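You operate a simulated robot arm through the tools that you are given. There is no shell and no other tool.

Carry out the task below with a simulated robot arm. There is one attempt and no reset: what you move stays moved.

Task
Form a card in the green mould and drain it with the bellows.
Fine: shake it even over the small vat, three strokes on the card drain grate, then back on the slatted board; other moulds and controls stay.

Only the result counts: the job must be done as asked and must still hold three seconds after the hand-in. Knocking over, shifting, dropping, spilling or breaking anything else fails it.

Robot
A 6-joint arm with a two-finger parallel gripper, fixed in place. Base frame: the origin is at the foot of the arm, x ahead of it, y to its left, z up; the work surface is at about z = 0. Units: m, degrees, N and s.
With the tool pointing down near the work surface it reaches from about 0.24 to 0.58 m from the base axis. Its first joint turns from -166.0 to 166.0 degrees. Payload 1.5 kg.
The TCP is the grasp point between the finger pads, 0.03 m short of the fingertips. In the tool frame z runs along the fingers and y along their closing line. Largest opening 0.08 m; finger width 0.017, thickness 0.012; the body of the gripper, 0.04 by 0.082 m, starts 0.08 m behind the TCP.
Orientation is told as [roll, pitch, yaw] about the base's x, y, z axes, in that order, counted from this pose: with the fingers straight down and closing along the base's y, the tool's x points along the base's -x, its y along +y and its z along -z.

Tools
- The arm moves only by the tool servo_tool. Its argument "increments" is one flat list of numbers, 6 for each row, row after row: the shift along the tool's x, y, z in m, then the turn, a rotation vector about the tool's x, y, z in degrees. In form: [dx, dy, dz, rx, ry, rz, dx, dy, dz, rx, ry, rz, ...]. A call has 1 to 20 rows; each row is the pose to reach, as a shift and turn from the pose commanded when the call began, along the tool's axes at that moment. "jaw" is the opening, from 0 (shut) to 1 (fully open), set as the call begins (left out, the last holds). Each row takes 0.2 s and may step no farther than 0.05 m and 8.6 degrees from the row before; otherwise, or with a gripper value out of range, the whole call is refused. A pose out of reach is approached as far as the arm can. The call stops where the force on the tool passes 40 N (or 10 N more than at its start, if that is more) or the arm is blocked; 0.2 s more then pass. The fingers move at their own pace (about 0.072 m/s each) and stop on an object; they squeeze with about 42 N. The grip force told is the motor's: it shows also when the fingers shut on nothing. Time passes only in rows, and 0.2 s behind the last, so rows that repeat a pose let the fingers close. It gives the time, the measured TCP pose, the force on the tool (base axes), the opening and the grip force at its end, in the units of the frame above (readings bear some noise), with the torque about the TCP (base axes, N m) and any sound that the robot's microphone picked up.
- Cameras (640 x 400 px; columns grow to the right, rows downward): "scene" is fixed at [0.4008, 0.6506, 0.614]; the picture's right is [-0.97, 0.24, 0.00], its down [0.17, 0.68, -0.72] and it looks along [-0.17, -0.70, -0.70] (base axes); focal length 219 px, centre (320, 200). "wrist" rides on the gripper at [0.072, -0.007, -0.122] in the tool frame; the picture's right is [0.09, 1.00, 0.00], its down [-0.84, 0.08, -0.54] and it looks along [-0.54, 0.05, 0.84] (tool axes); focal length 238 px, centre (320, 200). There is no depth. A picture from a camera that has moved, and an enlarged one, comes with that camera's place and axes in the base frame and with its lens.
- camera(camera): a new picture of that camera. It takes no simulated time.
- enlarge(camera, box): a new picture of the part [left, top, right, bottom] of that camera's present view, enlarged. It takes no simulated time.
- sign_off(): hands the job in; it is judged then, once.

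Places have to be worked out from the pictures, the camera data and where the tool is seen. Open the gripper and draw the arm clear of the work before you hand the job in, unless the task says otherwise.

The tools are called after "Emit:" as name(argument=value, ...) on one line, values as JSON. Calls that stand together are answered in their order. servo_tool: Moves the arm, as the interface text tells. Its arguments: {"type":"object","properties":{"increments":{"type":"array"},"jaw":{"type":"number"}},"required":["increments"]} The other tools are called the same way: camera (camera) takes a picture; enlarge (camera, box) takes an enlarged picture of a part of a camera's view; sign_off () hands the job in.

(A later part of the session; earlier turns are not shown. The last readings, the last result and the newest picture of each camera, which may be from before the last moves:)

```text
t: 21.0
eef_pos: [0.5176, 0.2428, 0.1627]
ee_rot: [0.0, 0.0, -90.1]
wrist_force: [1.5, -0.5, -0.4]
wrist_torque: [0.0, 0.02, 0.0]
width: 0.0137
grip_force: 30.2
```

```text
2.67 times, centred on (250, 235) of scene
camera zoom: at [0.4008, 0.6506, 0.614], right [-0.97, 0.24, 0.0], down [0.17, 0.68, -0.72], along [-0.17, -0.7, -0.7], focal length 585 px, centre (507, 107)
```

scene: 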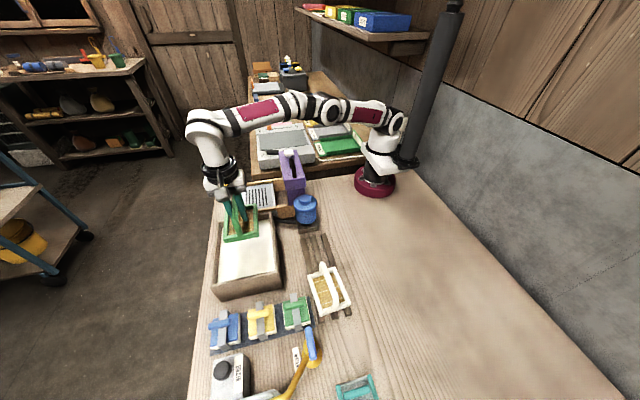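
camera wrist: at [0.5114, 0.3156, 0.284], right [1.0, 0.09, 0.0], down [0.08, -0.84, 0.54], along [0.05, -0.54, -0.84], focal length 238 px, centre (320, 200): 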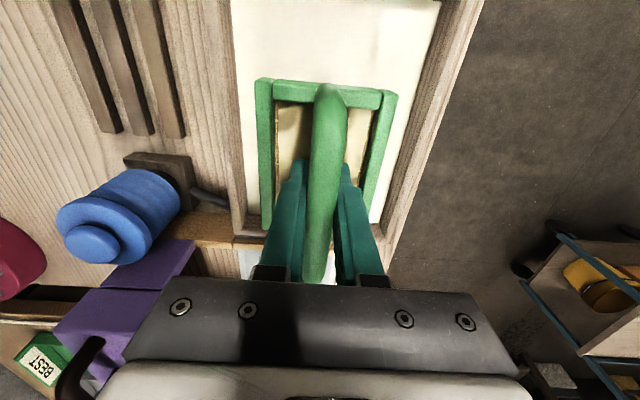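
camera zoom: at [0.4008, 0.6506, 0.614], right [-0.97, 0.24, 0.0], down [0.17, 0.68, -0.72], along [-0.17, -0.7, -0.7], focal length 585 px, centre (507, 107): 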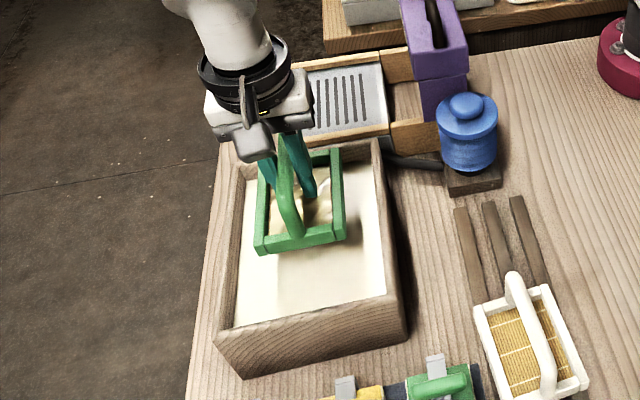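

The mould now carries a layer of pulp that looks lumpy. I enlarge to see how uneven it is.

Emit:
enlarge(camera="wrist", box=[240, 70, 420, 240])

Emit:
enlarge(camera="scene", box=[275, 205, 325, 260])

Emit:
enlarge(camera="scene", box=[275, 205, 335, 265])

Emit:
enlarge(camera="scene", box=[275, 195, 325, 245])

```text
2.35 times, centred on (330, 155) of wrist
camera zoom: at [0.5114, 0.3156, 0.284], right [1.0, 0.09, 0.0], down [0.08, -0.84, 0.54], along [0.05, -0.54, -0.84], focal length 561 px, centre (296, 306)
```

zoom: 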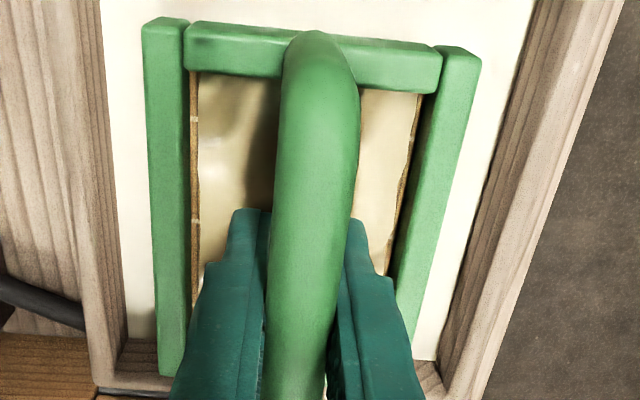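

```text
7.27 times, centred on (300, 232) of scene
camera zoom: at [0.4008, 0.6506, 0.614], right [-0.97, 0.24, 0.0], down [0.17, 0.68, -0.72], along [-0.17, -0.7, -0.7], focal length 1596 px, centre (466, -36)
```

zoom: 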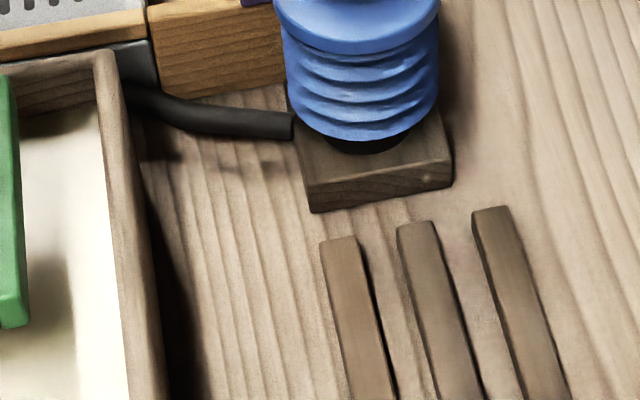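

```text
6.67 times, centred on (305, 235) of scene
camera zoom: at [0.4008, 0.6506, 0.614], right [-0.97, 0.24, 0.0], down [0.17, 0.68, -0.72], along [-0.17, -0.7, -0.7], focal length 1463 px, centre (420, -33)
```

zoom: 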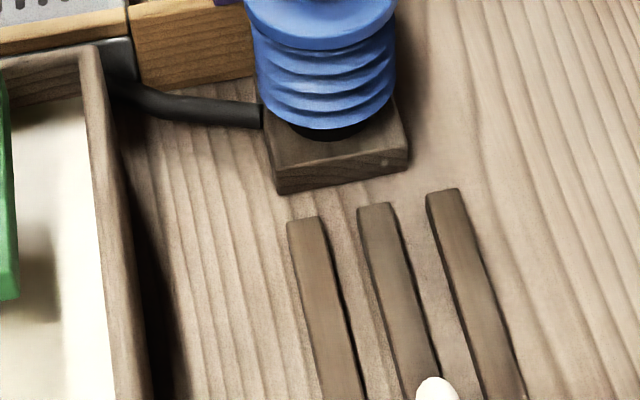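

```text
8.00 times, centred on (300, 220) of scene
camera zoom: at [0.4008, 0.6506, 0.614], right [-0.97, 0.24, 0.0], down [0.17, 0.68, -0.72], along [-0.17, -0.7, -0.7], focal length 1755 px, centre (480, 40)
```

zoom: 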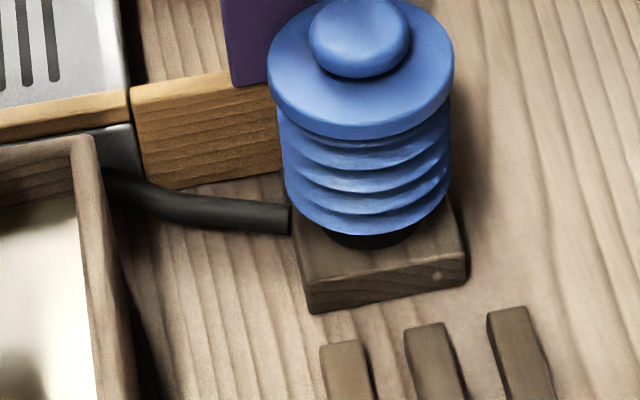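

I had the wrong box; the mould is near pixel (242, 233) in the scene. I enlarge there.

Emit:
enlarge(camera="scene", box=[210, 205, 274, 260])

```text
7.27 times, centred on (242, 232) of scene
camera zoom: at [0.4008, 0.6506, 0.614], right [-0.97, 0.24, 0.0], down [0.17, 0.68, -0.72], along [-0.17, -0.7, -0.7], focal length 1596 px, centre (887, -36)
```

zoom: 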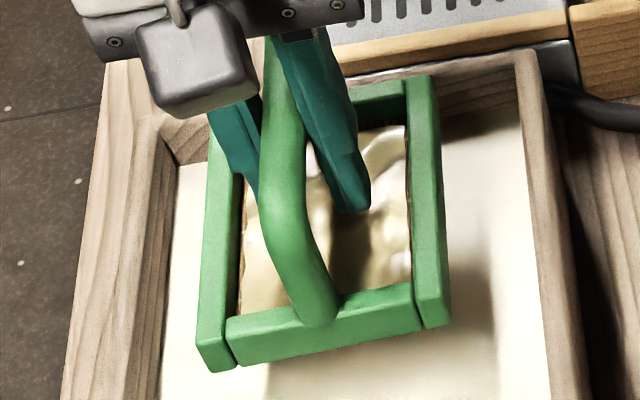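

The layer is lumpy and needs shaking. I shake gently side to side (±12 mm along y, staying over the vat) for two seconds and look again.

Emit:
servo_tool(increments=[0, -0.007, 0, 0, 0, 0, 0.012, -0.007, 0, 0, 0, 0, -0.012, -0.007, 0, 0, 0, 0, 0.012, -0.007, 0, 0, 0, 0, -0.012, -0.007, 0, 0, 0, 0, 0.012, -0.007, 0, 0, 0, 0, -0.012, -0.007, 0, 0, 0, 0, 0.012, -0.007, 0, 0, 0, 0, -0.012, -0.007, 0, 0, 0, 0, 0, -0.007, 0, 0, 0, 0, 0, -0.007, 0, 0, 0, 0])

Emit:
enlarge(camera="scene", box=[210, 205, 274, 260])

Emit:
enlarge(camera="wrist", box=[240, 70, 420, 240])

```text
t: 23.4
eef_pos: [0.5089, 0.2426, 0.1618]
ee_rot: [0.0, 0.2, -89.9]
wrist_force: [0.7, 0.3, -1.5]
wrist_torque: [0.01, 0.02, 0.04]
width: 0.0139
grip_force: 30.3
```

```text
7.27 times, centred on (242, 232) of scene
camera zoom: at [0.4008, 0.6506, 0.614], right [-0.97, 0.24, 0.0], down [0.17, 0.68, -0.72], along [-0.17, -0.7, -0.7], focal length 1596 px, centre (887, -36)
```

zoom: 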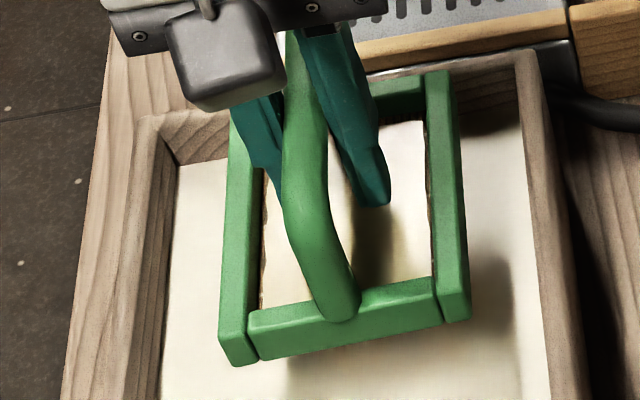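

```text
2.35 times, centred on (330, 155) of wrist
camera zoom: at [0.504, 0.3153, 0.2842], right [1.0, 0.09, 0.0], down [0.08, -0.84, 0.54], along [0.05, -0.54, -0.84], focal length 561 px, centre (296, 306)
```

zoom: 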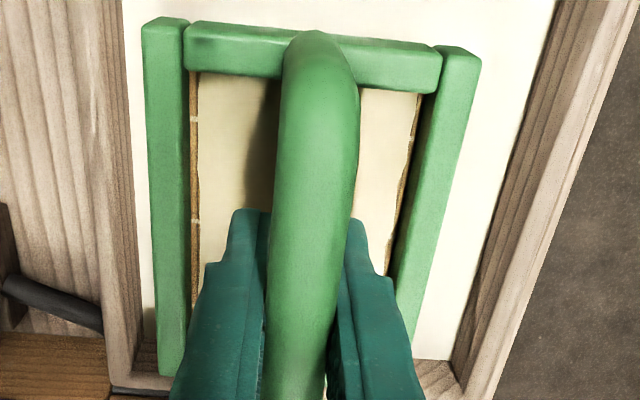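

The layer is now smooth and even. Next I need the grate's geometry, so I enlarge the scene view of the grate from here while the mould drips over the vat.

Emit:
enlarge(camera="scene", box=[225, 165, 305, 225])

Emit:
camera(camera="wrist")

```text
6.67 times, centred on (265, 195) of scene
camera zoom: at [0.4008, 0.6506, 0.614], right [-0.97, 0.24, 0.0], down [0.17, 0.68, -0.72], along [-0.17, -0.7, -0.7], focal length 1463 px, centre (687, 233)
```

zoom: 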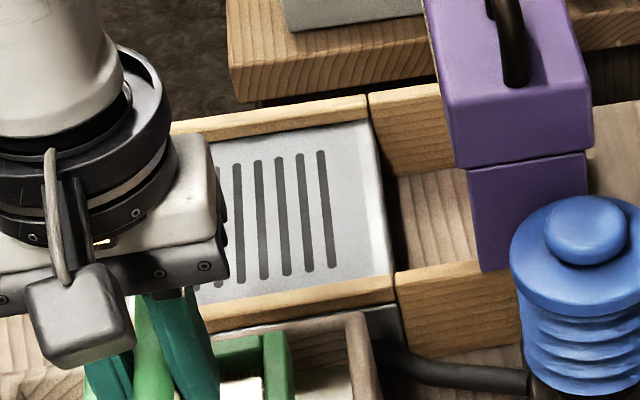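

```text
taken
camera wrist: at [0.504, 0.3153, 0.2842], right [1.0, 0.09, 0.0], down [0.08, -0.84, 0.54], along [0.05, -0.54, -0.84], focal length 238 px, centre (320, 200)
```

wrist: 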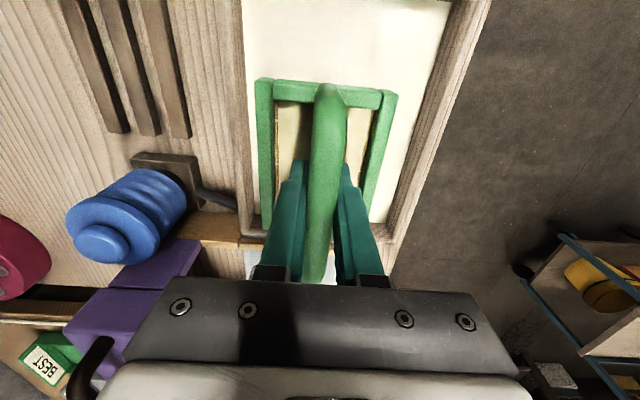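

The grate plate works out to about x 0.43–0.56, y -0.06–0.085, z≈0.05, slots centred near (0.491, 0.017). I let it drip for a second, raise slightly, and carry it level to above the grate.

Emit:
servo_tool(increments=[0, 0, 0, 0, 0, 0, 0, 0, 0, 0, 0, 0, 0, 0, 0, 0, 0, 0, 0, 0, 0, 0, 0, 0, 0, 0, -0.008, 0, 0, 0, 0, 0, -0.016, 0, 0, 0, -0.006, 0, -0.018, 0, 0, 0, -0.02, -0.002, -0.018, 0, 0, 0, -0.04, -0.004, -0.018, 0, 0, 0, -0.06, -0.006, -0.018, 0, 0, 0, -0.08, -0.008, -0.018, 0, 0, 0, -0.1, -0.01, -0.018, 0, 0, 0, -0.12, -0.012, -0.018, 0, 0, 0, -0.14, -0.014, -0.018, 0, 0, 0, -0.16, -0.016, -0.018, 0, 0, 0, -0.18, -0.018, -0.018, 0, 0, 0, -0.2, -0.018, -0.018, 0, 0, 0, -0.214, -0.018, -0.018, 0, 0, 0, -0.222, -0.018, -0.018, 0, 0, 0, -0.2226, -0.018, -0.018, 0, 0, 0])

Emit:
camera(camera="wrist")

Emit:
camera(camera="scene")

Emit:
enlarge(camera="scene", box=[220, 150, 300, 210])

Emit:
enlarge(camera="wrist", box=[220, 40, 430, 280])

```text
t: 27.6
eef_pos: [0.4933, 0.0209, 0.1811]
ee_rot: [0.0, 0.1, -90.0]
wrist_force: [0.4, 0.4, 0.2]
wrist_torque: [0.03, 0.02, 0.0]
width: 0.0139
grip_force: 30.2
```

```text
taken
camera wrist: at [0.4872, 0.0929, 0.3023], right [1.0, 0.09, 0.0], down [0.08, -0.84, 0.54], along [0.05, -0.54, -0.84], focal length 238 px, centre (320, 200)
```

wrist: 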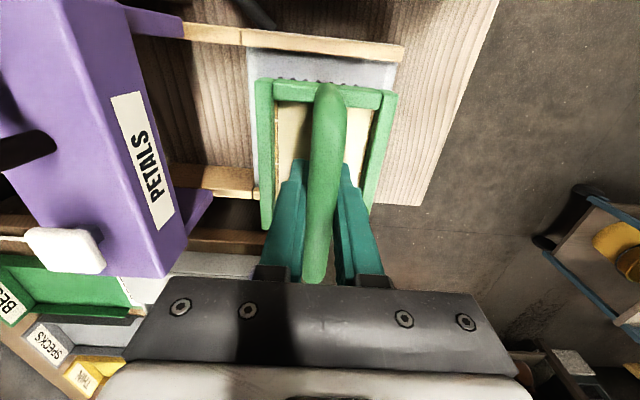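

```text
taken
```

scene: 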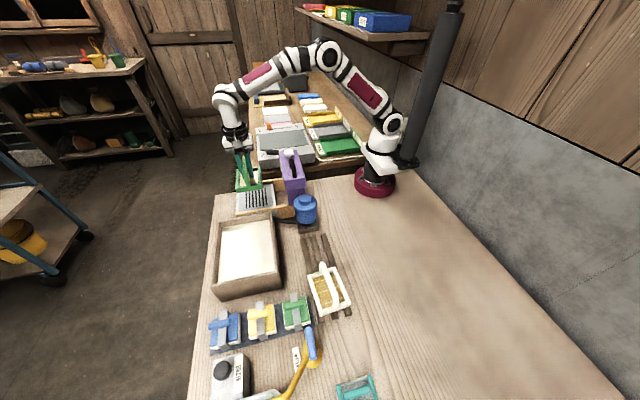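

```text
6.67 times, centred on (260, 180) of scene
camera zoom: at [0.4008, 0.6506, 0.614], right [-0.97, 0.24, 0.0], down [0.17, 0.68, -0.72], along [-0.17, -0.7, -0.7], focal length 1463 px, centre (720, 333)
```

zoom: 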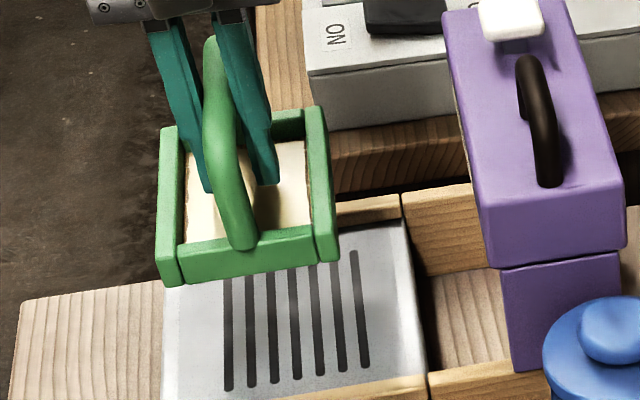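

```text
1.67 times, centred on (325, 160) of wrist
camera zoom: at [0.4872, 0.0929, 0.3023], right [1.0, 0.09, 0.0], down [0.08, -0.84, 0.54], along [0.05, -0.54, -0.84], focal length 397 px, centre (312, 267)
```

zoom: 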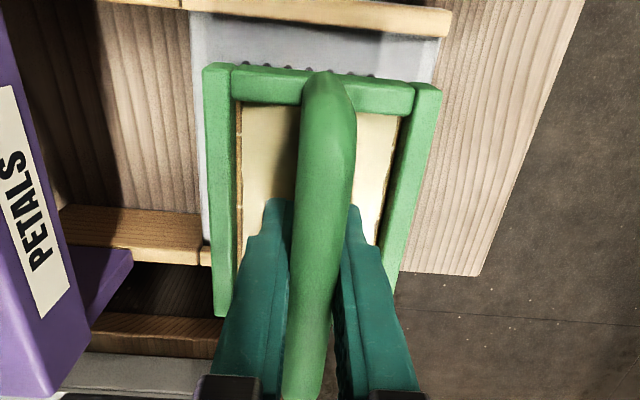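

The layer is still even and the mould is aligned above the grate plate (x 0.423–0.559). I lower it most of the way, to TCP z≈0.112, and check.

Emit:
servo_tool(increments=[0, -0.001, 0.008, 0, 0, 0, 0, -0.002, 0.02, 0, 0, 0, 0, -0.002, 0.035, 0, 0, 0, 0, -0.002, 0.048, 0, 0, 0, 0, -0.002, 0.058, 0, 0, 0, 0, -0.002, 0.065, 0, 0, 0, 0, -0.002, 0.07, 0, 0, 0])

Emit:
enlarge(camera="scene", box=[220, 150, 300, 210])

Emit:
enlarge(camera="wrist", box=[220, 40, 430, 280])

```text
t: 29.2
eef_pos: [0.4894, 0.0209, 0.1092]
ee_rot: [0.0, 0.1, -90.0]
wrist_force: [0.2, 0.6, -1.3]
wrist_torque: [0.03, 0.04, -0.04]
width: 0.0138
grip_force: 30.2
```

```text
6.67 times, centred on (260, 180) of scene
camera zoom: at [0.4008, 0.6506, 0.614], right [-0.97, 0.24, 0.0], down [0.17, 0.68, -0.72], along [-0.17, -0.7, -0.7], focal length 1463 px, centre (720, 333)
```

zoom: 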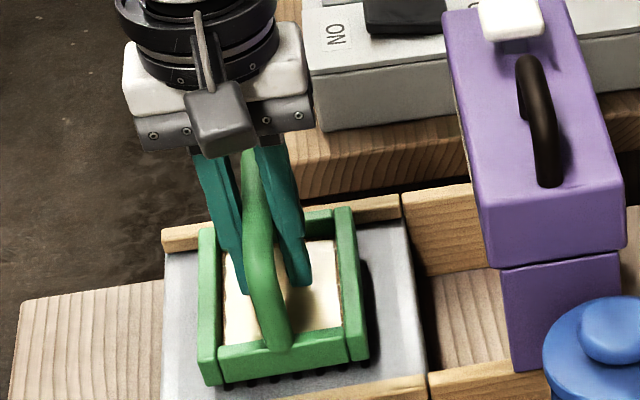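

```text
1.67 times, centred on (325, 160) of wrist
camera zoom: at [0.4844, 0.0934, 0.2327], right [1.0, 0.09, 0.0], down [0.08, -0.84, 0.54], along [0.05, -0.54, -0.84], focal length 397 px, centre (312, 267)
```

zoom: 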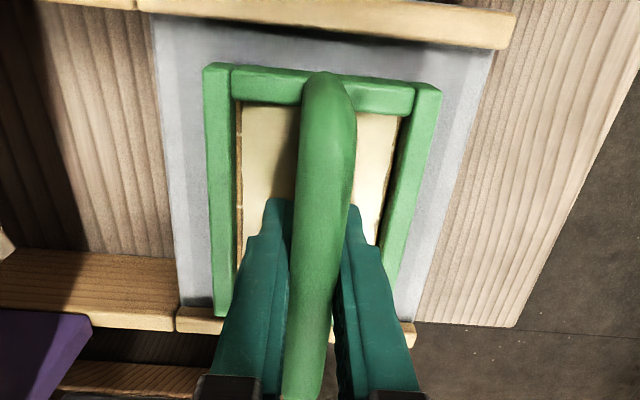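

Nearly down; the slot tips are still just visible below the frame so it is a few mm above the plate. I lower in small steps and watch the force.

Emit:
servo_tool(increments=[0, 0, 0.0015, 0, 0, 0, 0, 0, 0.003, 0, 0, 0, 0, 0, 0.0045, 0, 0, 0, 0, 0, 0.006, 0, 0, 0])

Emit:
enlarge(camera="scene", box=[230, 170, 280, 208])

```text
t: 30.2
eef_pos: [0.4906, 0.0198, 0.1035]
ee_rot: [0.0, 0.2, -90.0]
wrist_force: [-0.6, -0.8, -0.8]
wrist_torque: [0.02, 0.0, -0.01]
width: 0.0138
grip_force: 30.1
```

```text
10.53 times, centred on (255, 189) of scene
camera zoom: at [0.4008, 0.6506, 0.614], right [-0.97, 0.24, 0.0], down [0.17, 0.68, -0.72], along [-0.17, -0.7, -0.7], focal length 2310 px, centre (1004, 316)
```

zoom: 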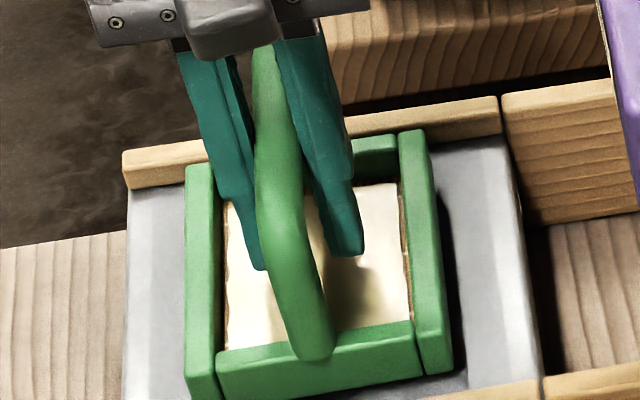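

No contact yet (still about -0.8 N). I continue downward a few millimetres in small steps.

Emit:
servo_tool(increments=[0, 0, 0.001, 0, 0, 0, 0, 0, 0.002, 0, 0, 0, 0, 0, 0.003, 0, 0, 0])

Emit:
enlarge(camera="wrist", box=[220, 40, 430, 280])

Emit:
enlarge(camera="scene", box=[230, 180, 280, 218])

```text
t: 31.0
eef_pos: [0.4906, 0.0196, 0.1009]
ee_rot: [0.0, 0.1, -90.1]
wrist_force: [-0.2, 0.5, -0.3]
wrist_torque: [-0.04, 0.0, 0.04]
width: 0.0139
grip_force: 29.9
```

```text
1.67 times, centred on (325, 160) of wrist
camera zoom: at [0.484, 0.0935, 0.2227], right [1.0, 0.09, 0.0], down [0.08, -0.84, 0.54], along [0.05, -0.54, -0.84], focal length 397 px, centre (312, 267)
```

zoom: 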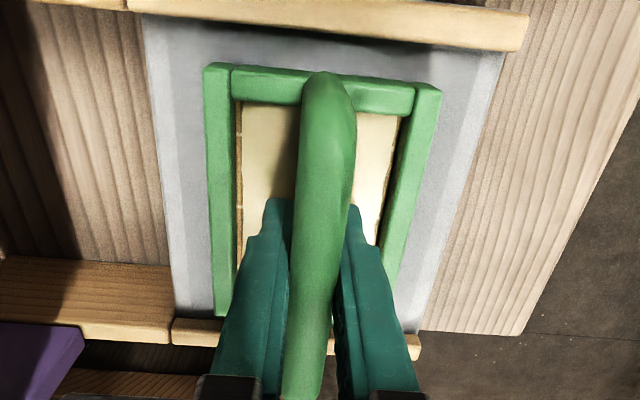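

```text
10.53 times, centred on (255, 199) of scene
camera zoom: at [0.4008, 0.6506, 0.614], right [-0.97, 0.24, 0.0], down [0.17, 0.68, -0.72], along [-0.17, -0.7, -0.7], focal length 2310 px, centre (1004, 210)
```

zoom: 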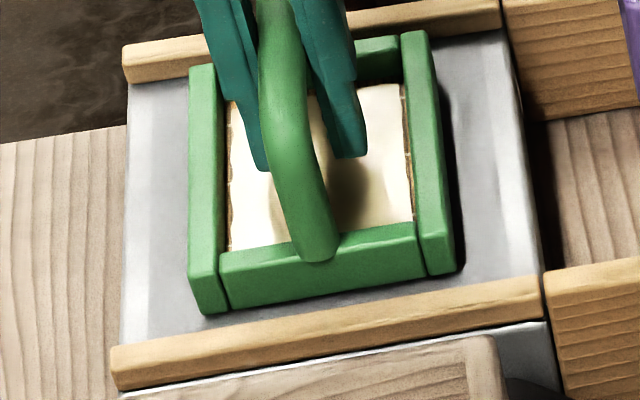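

The force is inconclusive, with a shadow gap still visible at the right side. I go a further few mm slowly.

Emit:
servo_tool(increments=[0, 0, 0.001, 0, 0, 0, 0, 0, 0.002, 0, 0, 0, 0, 0, 0.003, 0, 0, 0, 0, 0, 0.003, 0, 0, 0])

Emit:
enlarge(camera="scene", box=[230, 180, 280, 218])

```text
t: 32.0
eef_pos: [0.4902, 0.0211, 0.0976]
ee_rot: [0.0, 0.1, -90.0]
wrist_force: [0.1, 0.4, -0.4]
wrist_torque: [0.01, 0.02, -0.01]
width: 0.0137
grip_force: 29.8
```

```text
10.53 times, centred on (255, 199) of scene
camera zoom: at [0.4008, 0.6506, 0.614], right [-0.97, 0.24, 0.0], down [0.17, 0.68, -0.72], along [-0.17, -0.7, -0.7], focal length 2310 px, centre (1004, 210)
```

zoom: 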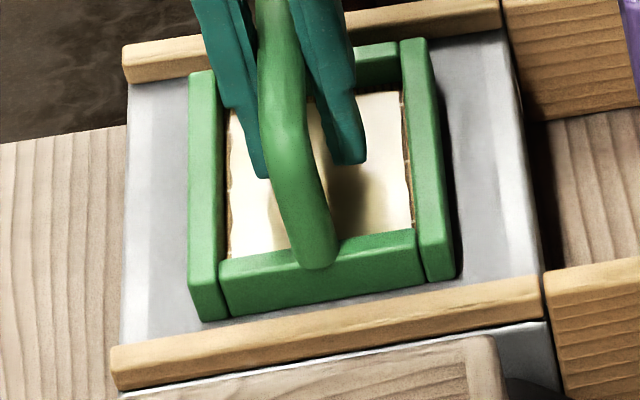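

Still descending freely; by the picture the mould's bottom is near z 0.044. I continue in 1 mm steps.

Emit:
servo_tool(increments=[0, 0, 0.001, 0, 0, 0, 0, 0, 0.002, 0, 0, 0, 0, 0, 0.003, 0, 0, 0, 0, 0, 0.003, 0, 0, 0])

Emit:
enlarge(camera="scene", box=[230, 180, 280, 218])

```text
t: 33.0
eef_pos: [0.491, 0.0214, 0.0956]
ee_rot: [0.1, 0.1, -90.0]
wrist_force: [-4.9, -0.1, 24.2]
wrist_torque: [-0.01, -0.08, 0.01]
width: 0.0137
grip_force: 30.1
```

```text
10.53 times, centred on (255, 199) of scene
camera zoom: at [0.4008, 0.6506, 0.614], right [-0.97, 0.24, 0.0], down [0.17, 0.68, -0.72], along [-0.17, -0.7, -0.7], focal length 2310 px, centre (1004, 210)
```

zoom: 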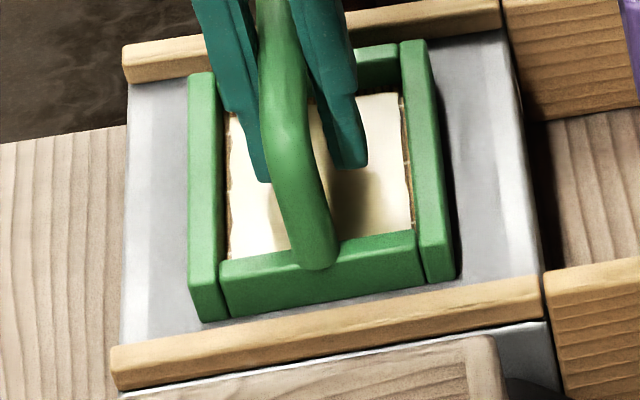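

Contact: 24 N upward at TCP z≈0.096, so the mould is seated on the grate. I relieve the push by about 2 mm, then open the jaw halfway.

Emit:
servo_tool(increments=[0, 0, -0.001, 0, 0, 0, 0, 0, -0.002, 0, 0, 0, 0, 0, -0.002, 0, 0, 0])

```text
t: 33.8
eef_pos: [0.4908, 0.0214, 0.0946]
ee_rot: [0.0, 0.1, -90.0]
wrist_force: [0.2, 1.2, -0.7]
wrist_torque: [-0.04, 0.03, -0.02]
width: 0.0138
grip_force: 30.5
```

Force is back near the mould's own weight, so at most it hangs a millimetre above. I lower 1 mm and open the jaw to half.

Emit:
servo_tool(increments=[0, 0, 0.001, 0, 0, 0, 0, 0, 0.001, 0, 0, 0])

Emit:
servo_tool(increments=[0, 0, 0, 0, 0, 0, 0, 0, 0, 0, 0, 0, 0, 0, 0, 0, 0, 0], jaw=0.5)

Emit:
enlarge(camera="wrist", box=[220, 40, 430, 280])

Emit:
enlarge(camera="scene", box=[230, 180, 280, 218])

```text
t: 34.4
eef_pos: [0.4906, 0.0204, 0.0962]
ee_rot: [0.1, 0.1, -90.0]
wrist_force: [0.3, -0.1, -0.2]
wrist_torque: [0.01, 0.01, 0.02]
width: 0.0138
grip_force: 30.3
```

```text
t: 35.2
eef_pos: [0.4914, 0.0196, 0.0954]
ee_rot: [0.0, 0.2, -90.0]
wrist_force: [0.0, 0.2, -0.3]
wrist_torque: [-0.01, -0.01, 0.01]
width: 0.0401
grip_force: 0.1
```

```text
1.67 times, centred on (325, 160) of wrist
camera zoom: at [0.4845, 0.0931, 0.2179], right [1.0, 0.09, 0.0], down [0.08, -0.84, 0.54], along [0.05, -0.54, -0.84], focal length 397 px, centre (312, 267)
```

zoom: 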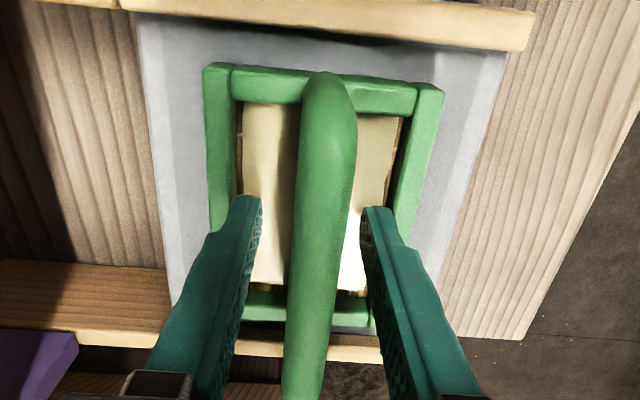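

```text
10.53 times, centred on (255, 199) of scene
camera zoom: at [0.4008, 0.6506, 0.614], right [-0.97, 0.24, 0.0], down [0.17, 0.68, -0.72], along [-0.17, -0.7, -0.7], focal length 2310 px, centre (1004, 210)
```

zoom: 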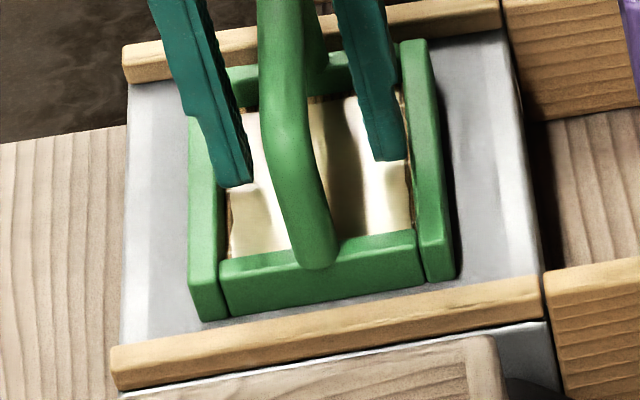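

The mould rests flat on the grate and is released. I raise the gripper straight up clear of the handle and look at the layer and at the bellows.

Emit:
servo_tool(increments=[0, 0, -0.01, 0, 0, 0, 0, 0, -0.03, 0, 0, 0, 0, 0, -0.06, 0, 0, 0, 0, 0, -0.1, 0, 0, 0, 0, 0, -0.14, 0, 0, 0, 0, 0, -0.16, 0, 0, 0])

Emit:
camera(camera="wrist")

Emit:
enlarge(camera="scene", box=[230, 175, 280, 218])

Emit:
enlarge(camera="scene", box=[270, 185, 340, 240])

```text
t: 36.6
eef_pos: [0.49, 0.0207, 0.2556]
ee_rot: [0.0, 0.1, -90.0]
wrist_force: [-0.6, -0.3, -0.5]
wrist_torque: [-0.02, 0.01, 0.01]
width: 0.0402
grip_force: 0.1
```

```text
taken
camera wrist: at [0.4846, 0.0922, 0.3775], right [1.0, 0.09, 0.0], down [0.08, -0.84, 0.54], along [0.05, -0.54, -0.84], focal length 238 px, centre (320, 200)
```

wrist: 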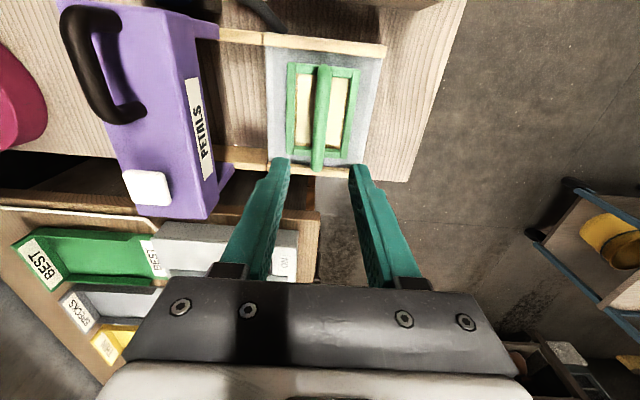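

```text
9.30 times, centred on (255, 196) of scene
camera zoom: at [0.4008, 0.6506, 0.614], right [-0.97, 0.24, 0.0], down [0.17, 0.68, -0.72], along [-0.17, -0.7, -0.7], focal length 2041 px, centre (925, 233)
```

zoom: 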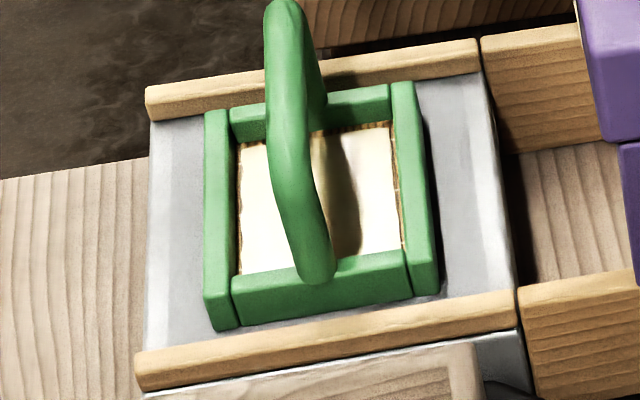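

```text
7.27 times, centred on (305, 212) of scene
camera zoom: at [0.4008, 0.6506, 0.614], right [-0.97, 0.24, 0.0], down [0.17, 0.68, -0.72], along [-0.17, -0.7, -0.7], focal length 1596 px, centre (429, 109)
```

zoom: 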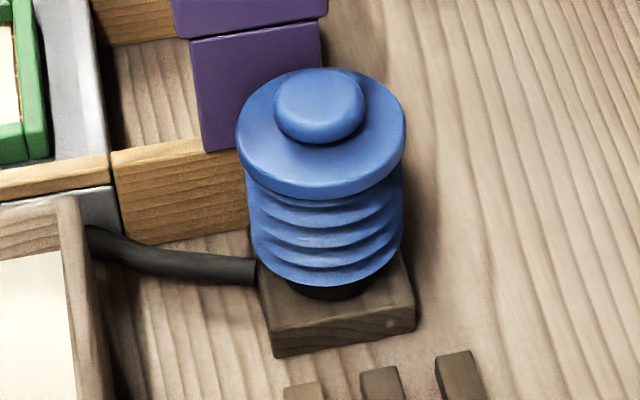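

The card layer is smooth on the grate. The bellows knob triangulates to about (0.325, 0.147, top z≈0.124); I shut the jaw, rise a bit and move above it.

Emit:
servo_tool(increments=[0, 0, -0.025, 0, 0, 0, 0.02, -0.025, -0.025, 0, 0, 0, 0.045, -0.055, -0.025, 0, 0, 0, 0.07, -0.088, -0.025, 0, 0, 0, 0.095, -0.12, -0.025, 0, 0, 0, 0.117, -0.15, -0.025, 0, 0, 0, 0.1265, -0.165, -0.025, 0, 0, 0, 0.1265, -0.165, 0.01, 0, 0, 0, 0.1265, -0.165, 0.045, 0, 0, 0], jaw=0)

Emit:
camera(camera="wrist")

Emit:
camera(camera="scene")

Emit:
enlarge(camera="scene", box=[265, 150, 345, 230])

Emit:
enlarge(camera="wrist", box=[220, 60, 420, 280])

```text
t: 38.6
eef_pos: [0.3261, 0.1471, 0.2118]
ee_rot: [0.0, 0.1, -90.0]
wrist_force: [0.2, 0.2, -0.4]
wrist_torque: [0.0, 0.0, -0.03]
width: 0.0001
grip_force: 21.1
```

```text
taken
camera wrist: at [0.3203, 0.2194, 0.3331], right [1.0, 0.09, 0.0], down [0.08, -0.84, 0.54], along [0.05, -0.54, -0.84], focal length 238 px, centre (320, 200)
```

wrist: 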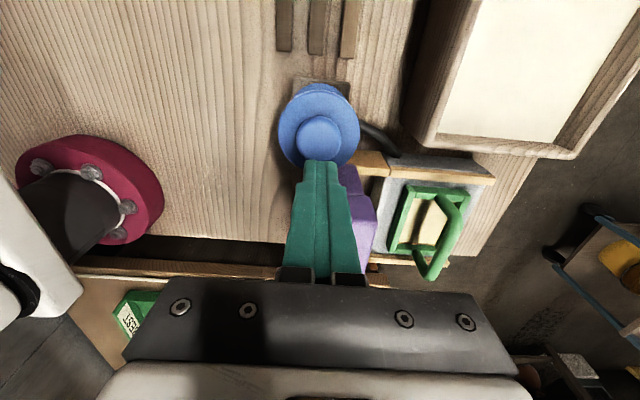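

```text
taken
```

scene: 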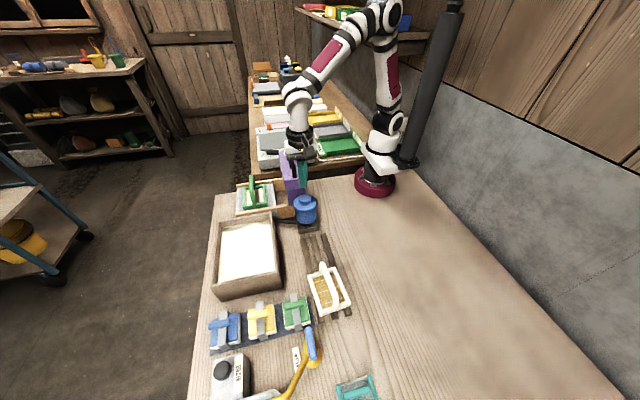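

```text
5.00 times, centred on (305, 190) of scene
camera zoom: at [0.4008, 0.6506, 0.614], right [-0.97, 0.24, 0.0], down [0.17, 0.68, -0.72], along [-0.17, -0.7, -0.7], focal length 1097 px, centre (395, 250)
```

zoom: 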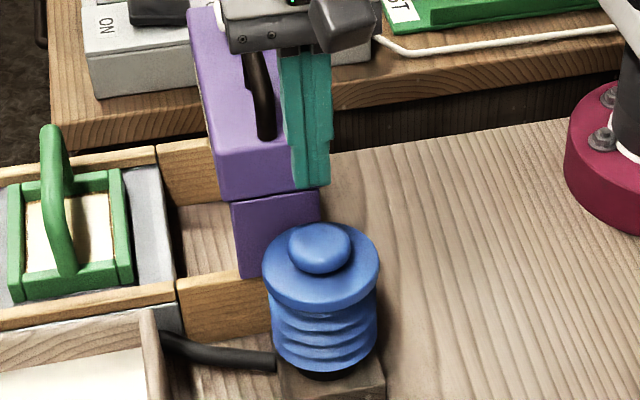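

```text
1.82 times, centred on (320, 170) of wrist
camera zoom: at [0.3203, 0.2194, 0.3331], right [1.0, 0.09, 0.0], down [0.08, -0.84, 0.54], along [0.05, -0.54, -0.84], focal length 433 px, centre (320, 254)
```

zoom: 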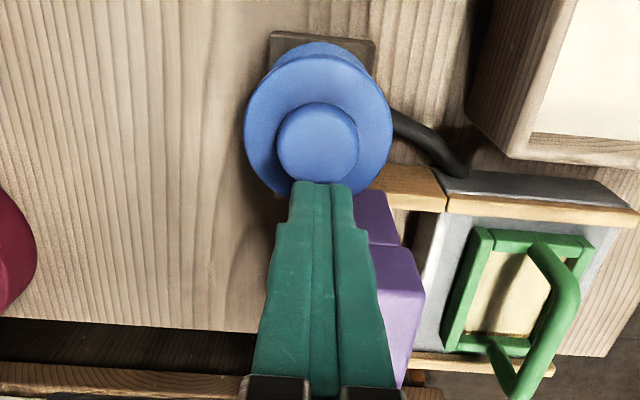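

The fingertips are above the knob, TCP at (0.326, 0.147). I lower to just above the estimated contact height.

Emit:
servo_tool(increments=[0, -0.001, 0.015, 0, 0, 0, 0, -0.001, 0.03, 0, 0, 0, 0, -0.001, 0.042, 0, 0, 0, 0, -0.001, 0.048, 0, 0, 0])

Emit:
enlarge(camera="scene", box=[275, 160, 335, 225])

Emit:
enlarge(camera="wrist", box=[220, 60, 420, 280])

```text
t: 39.6
eef_pos: [0.3248, 0.1472, 0.1633]
ee_rot: [0.0, 0.0, -90.0]
wrist_force: [0.7, -1.4, 2.0]
wrist_torque: [0.02, 0.01, 0.0]
width: 0.0001
grip_force: 21.2
```

```text
6.15 times, centred on (305, 192) of scene
camera zoom: at [0.4008, 0.6506, 0.614], right [-0.97, 0.24, 0.0], down [0.17, 0.68, -0.72], along [-0.17, -0.7, -0.7], focal length 1350 px, centre (412, 246)
```

zoom: 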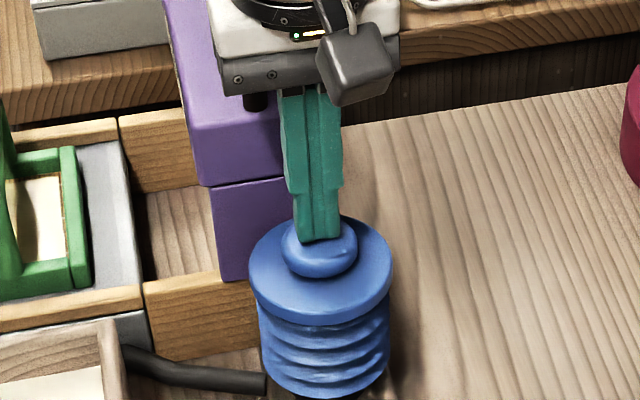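

```text
1.82 times, centred on (320, 170) of wrist
camera zoom: at [0.319, 0.2199, 0.2851], right [1.0, 0.09, 0.0], down [0.08, -0.84, 0.54], along [0.05, -0.54, -0.84], focal length 433 px, centre (320, 254)
```

zoom: 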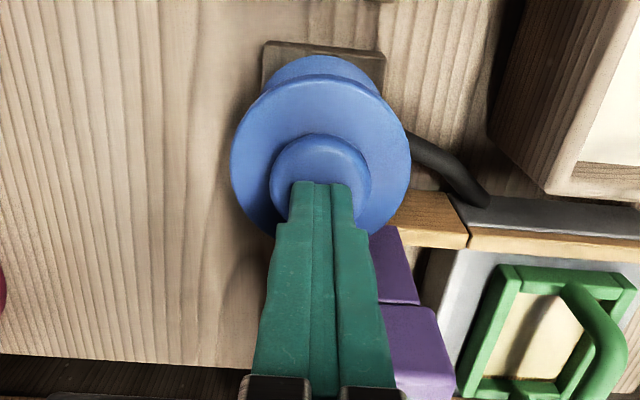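

The tips just touch the knob (about 2 N at TCP z 0.163). I press down in small steps to feel the bellows' travel.

Emit:
servo_tool(increments=[0, 0, 0.004, 0, 0, 0, 0, 0, 0.008, 0, 0, 0, 0, 0, 0.012, 0, 0, 0, 0, 0, 0.016, 0, 0, 0, 0, 0, 0.02, 0, 0, 0])

Emit:
enlarge(camera="scene", box=[275, 160, 335, 225])

```text
t: 40.7
eef_pos: [0.324, 0.1478, 0.1487]
ee_rot: [0.1, 0.1, -90.1]
wrist_force: [-9.2, -6.8, 27.0]
wrist_torque: [-0.11, 0.26, 0.04]
width: 0.0
grip_force: 21.2
heard: click
stopped in row 5: the force on the tool passed its limit at 51 N (the readings are from after the stop); the commanded pose is now the measured one
```

```text
6.15 times, centred on (305, 192) of scene
camera zoom: at [0.4008, 0.6506, 0.614], right [-0.97, 0.24, 0.0], down [0.17, 0.68, -0.72], along [-0.17, -0.7, -0.7], focal length 1350 px, centre (412, 246)
```

zoom: 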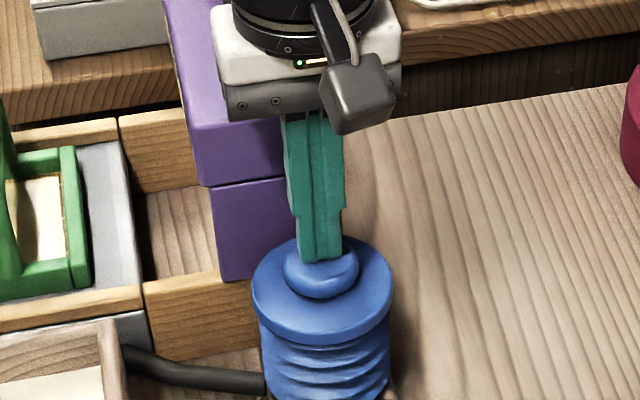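

A "click" was heard at the bottom after about 15 mm of travel: stroke one. I release fully upward to let the bellows refill.

Emit:
servo_tool(increments=[0, 0, -0.005, 0, 0, 0, 0, 0, -0.01, 0, 0, 0, 0, 0, -0.016, 0, 0, 0, 0, 0, -0.022, 0, 0, 0, 0, 0, -0.022, 0, 0, 0, 0, 0, -0.022, 0, 0, 0])

Emit:
enlarge(camera="scene", box=[275, 160, 335, 225])

Emit:
enlarge(camera="scene", box=[230, 175, 280, 218])

```text
t: 42.1
eef_pos: [0.3247, 0.1478, 0.1692]
ee_rot: [0.0, 0.1, -90.1]
wrist_force: [0.0, 0.1, 1.0]
wrist_torque: [0.01, -0.01, 0.01]
width: 0.0
grip_force: 21.4
```

```text
6.15 times, centred on (305, 192) of scene
camera zoom: at [0.4008, 0.6506, 0.614], right [-0.97, 0.24, 0.0], down [0.17, 0.68, -0.72], along [-0.17, -0.7, -0.7], focal length 1350 px, centre (412, 246)
```

zoom: 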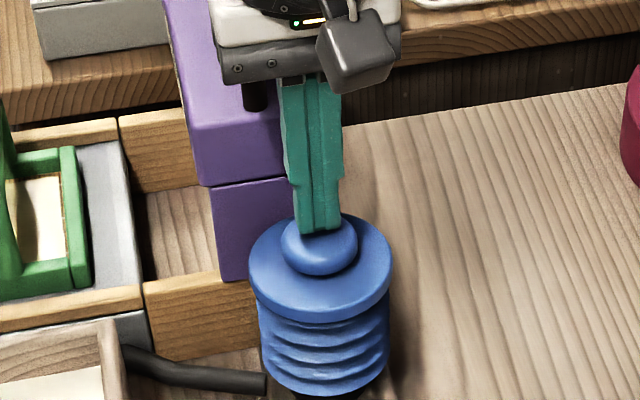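

```text
9.30 times, centred on (255, 196) of scene
camera zoom: at [0.4008, 0.6506, 0.614], right [-0.97, 0.24, 0.0], down [0.17, 0.68, -0.72], along [-0.17, -0.7, -0.7], focal length 2041 px, centre (925, 233)
```

zoom: 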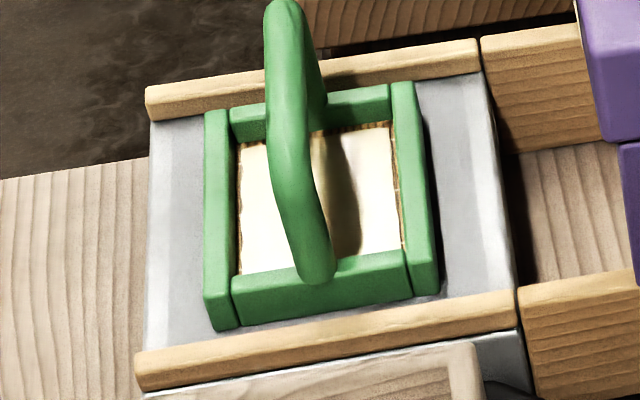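

The bellows returned to full height and the mould is undisturbed. Second stroke: press down again to about the same depth.

Emit:
servo_tool(increments=[0, 0, 0.006, 0, 0, 0, 0, 0, 0.01, 0, 0, 0, 0, 0, 0.014, 0, 0, 0, 0, 0, 0.018, 0, 0, 0, 0, 0, 0.021, 0, 0, 0, 0, 0, 0.0225, 0, 0, 0])

```text
t: 43.7
eef_pos: [0.3245, 0.1476, 0.1479]
ee_rot: [0.1, 0.2, -90.1]
wrist_force: [-7.7, -5.1, 22.2]
wrist_torque: [-0.06, 0.22, 0.02]
width: 0.0
grip_force: 21.6
heard: click
stopped in row 6: the force on the tool passed its limit at 41 N (the readings are from after the stop); the commanded pose is now the measured one
```

A second click was heard. I release upward fully again.

Emit:
servo_tool(increments=[0, 0, -0.005, 0, 0, 0, 0, 0, -0.01, 0, 0, 0, 0, 0, -0.016, 0, 0, 0, 0, 0, -0.022, 0, 0, 0, 0, 0, -0.022, 0, 0, 0, 0, 0, -0.022, 0, 0, 0])

Emit:
enlarge(camera="scene", box=[275, 160, 335, 225])

```text
t: 45.1
eef_pos: [0.3249, 0.1469, 0.1709]
ee_rot: [0.1, 0.2, -90.1]
wrist_force: [-0.5, -0.4, -0.3]
wrist_torque: [0.0, 0.03, -0.01]
width: 0.0001
grip_force: 21.9
```

```text
6.15 times, centred on (305, 192) of scene
camera zoom: at [0.4008, 0.6506, 0.614], right [-0.97, 0.24, 0.0], down [0.17, 0.68, -0.72], along [-0.17, -0.7, -0.7], focal length 1350 px, centre (412, 246)
```

zoom: 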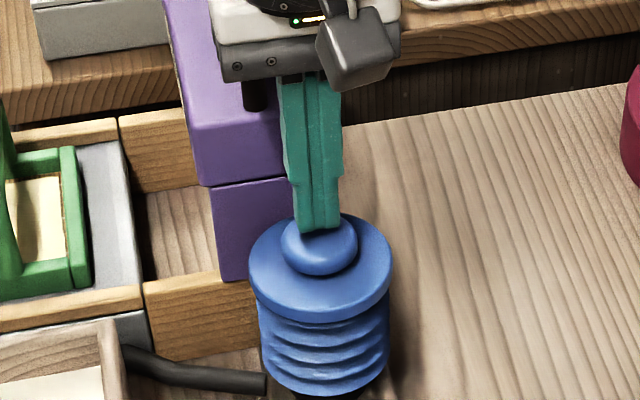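

The card's tone changed after stroke two, so draining works. Third and last stroke.

Emit:
servo_tool(increments=[0, 0, 0.007, 0, 0, 0, 0, 0, 0.011, 0, 0, 0, 0, 0, 0.015, 0, 0, 0, 0, 0, 0.019, 0, 0, 0, 0, 0, 0.022, 0, 0, 0, 0, 0, 0.0235, 0, 0, 0])

```text
t: 46.5
eef_pos: [0.3258, 0.1473, 0.148]
ee_rot: [0.2, 0.3, -90.2]
wrist_force: [-9.1, -4.9, 23.1]
wrist_torque: [-0.11, 0.25, 0.06]
width: 0.0
grip_force: 20.5
heard: click
stopped in row 6: the force on the tool passed its limit at 44 N (the readings are from after the stop); the commanded pose is now the measured one
```

Third click heard: three strokes done. I rise clear of the bellows to z≈0.28 and check the card and the bellows.

Emit:
servo_tool(increments=[0, 0, -0.005, 0, 0, 0, 0, 0, -0.012, 0, 0, 0, 0, 0, -0.02, 0, 0, 0, 0, 0, -0.04, 0, 0, 0, 0, 0, -0.07, 0, 0, 0, 0, 0, -0.1, 0, 0, 0, 0, 0, -0.13, 0, 0, 0, 0, 0, -0.132, 0, 0, 0])

Emit:
enlarge(camera="scene", box=[225, 160, 335, 230])

Emit:
enlarge(camera="scene", box=[230, 175, 280, 218])

Emit:
camera(camera="wrist")

```text
t: 48.3
eef_pos: [0.3243, 0.1454, 0.2788]
ee_rot: [0.1, 0.3, -90.1]
wrist_force: [-0.6, -0.1, 0.3]
wrist_torque: [-0.01, 0.02, 0.01]
width: 0.0
grip_force: 21.1
```

```text
5.71 times, centred on (280, 195) of scene
camera zoom: at [0.4008, 0.6506, 0.614], right [-0.97, 0.24, 0.0], down [0.17, 0.68, -0.72], along [-0.17, -0.7, -0.7], focal length 1254 px, centre (549, 229)
```

zoom: 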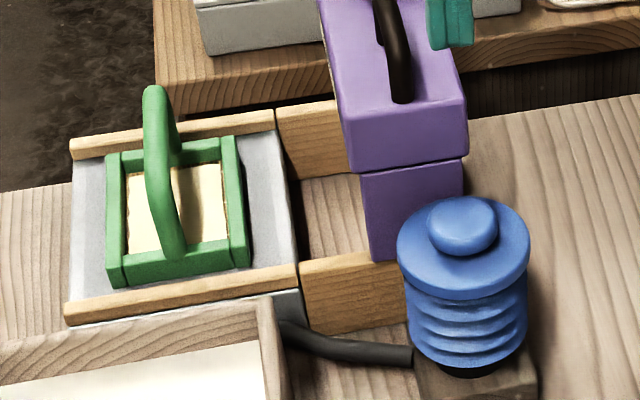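

```text
9.30 times, centred on (255, 196) of scene
camera zoom: at [0.4008, 0.6506, 0.614], right [-0.97, 0.24, 0.0], down [0.17, 0.68, -0.72], along [-0.17, -0.7, -0.7], focal length 2041 px, centre (925, 233)
```

zoom: 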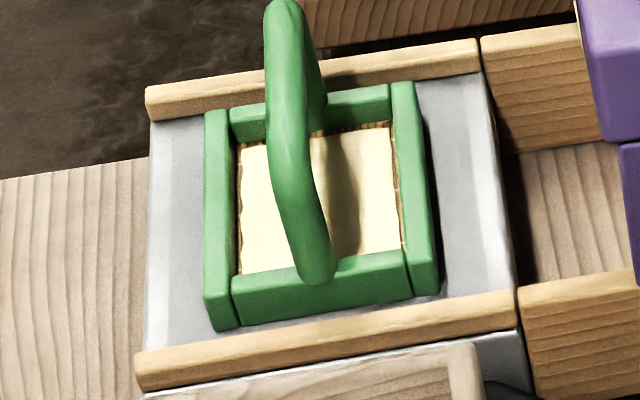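

```text
taken
camera wrist: at [0.3176, 0.2176, 0.4016], right [1.0, 0.09, 0.0], down [0.07, -0.84, 0.54], along [0.05, -0.54, -0.84], focal length 238 px, centre (320, 200)
```

wrist: 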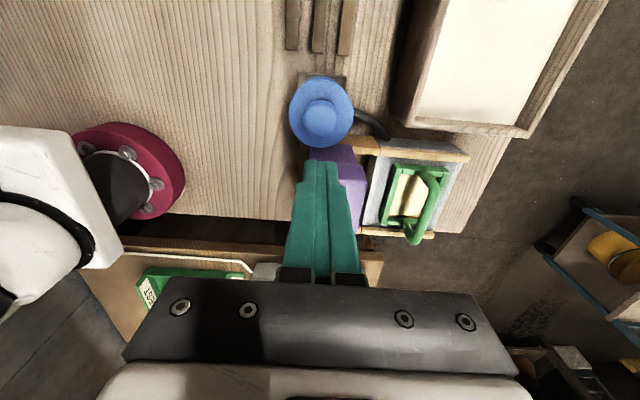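

The card is drained and everything else is in place. I go back above the mould on the grate with the jaw half open, correcting the tiny tilt.

Emit:
servo_tool(increments=[-0.01, 0.013, 0, 0, 0, 0, -0.035, 0.045, 0, -0.1, 0, 0, -0.06, 0.08, 0, -0.2, 0, 0, -0.085, 0.115, 0, -0.2, -0.1, 0, -0.11, 0.145, 0, -0.25, -0.1, 0, -0.126, 0.1665, 0, -0.25, -0.1, -0.1, -0.126, 0.1665, 0, -0.25, -0.1, -0.1], jaw=0.5)

Emit:
enlarge(camera="wrist", box=[220, 20, 430, 240])

```text
t: 49.9
eef_pos: [0.4921, 0.0222, 0.2782]
ee_rot: [0.4, 0.1, -90.0]
wrist_force: [0.3, -0.2, -0.7]
wrist_torque: [-0.02, -0.01, 0.0]
width: 0.04
grip_force: 0.1
```

```text
1.82 times, centred on (325, 130) of wrist
camera zoom: at [0.4849, 0.0937, 0.3995], right [1.0, 0.09, 0.01], down [0.07, -0.84, 0.54], along [0.05, -0.54, -0.84], focal length 433 px, centre (311, 327)
```

zoom: 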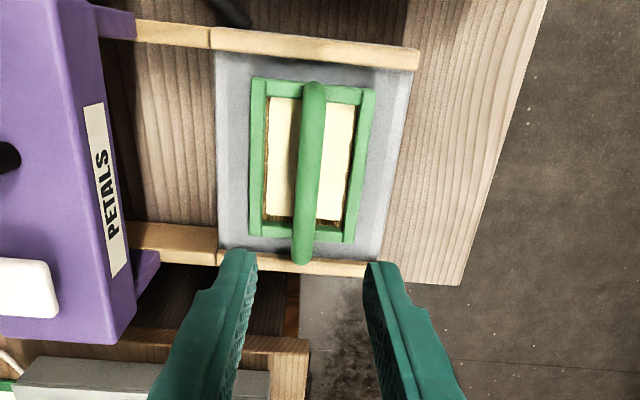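

The mould is under the fingers. I fix the small tilt and lower to just above the handle, then verify the bar is centred between the fingers.

Emit:
servo_tool(increments=[-0.001, -0.001, 0.03, 0.2, -0.1, 0, -0.0015, -0.001, 0.06, 0.4, -0.1, 0, -0.0015, -0.001, 0.085, 0.4, -0.1, 0, -0.0015, -0.001, 0.1, 0.4, -0.1, 0, -0.0015, -0.001, 0.1, 0.4, -0.1, 0])

Emit:
enlarge(camera="wrist", box=[220, 40, 430, 280])

Emit:
enlarge(camera="scene", box=[220, 150, 300, 210])

```text
t: 51.1
eef_pos: [0.4912, 0.0189, 0.1768]
ee_rot: [0.0, 0.1, -90.1]
wrist_force: [0.0, -0.2, 0.3]
wrist_torque: [0.02, -0.02, 0.02]
width: 0.0402
grip_force: 0.1
```

```text
1.67 times, centred on (325, 160) of wrist
camera zoom: at [0.4855, 0.0917, 0.2992], right [1.0, 0.09, 0.0], down [0.08, -0.84, 0.54], along [0.05, -0.54, -0.84], focal length 397 px, centre (312, 267)
```

zoom: 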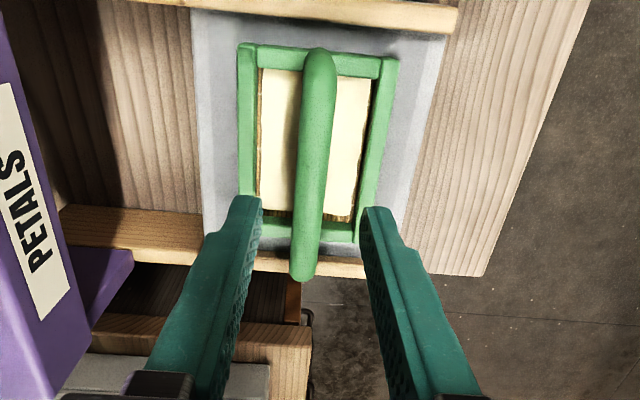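

```text
6.67 times, centred on (260, 180) of scene
camera zoom: at [0.4008, 0.6506, 0.614], right [-0.97, 0.24, 0.0], down [0.17, 0.68, -0.72], along [-0.17, -0.7, -0.7], focal length 1463 px, centre (720, 333)
```

zoom: 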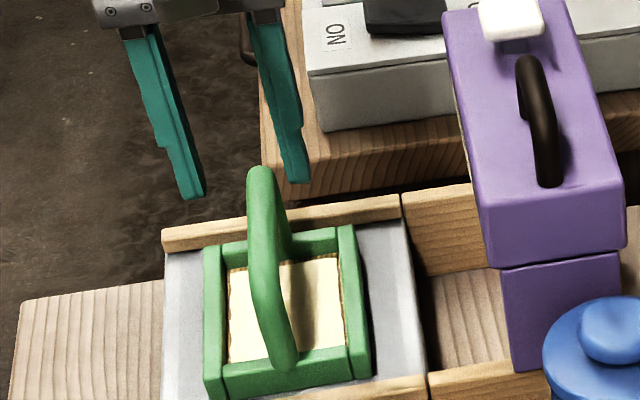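

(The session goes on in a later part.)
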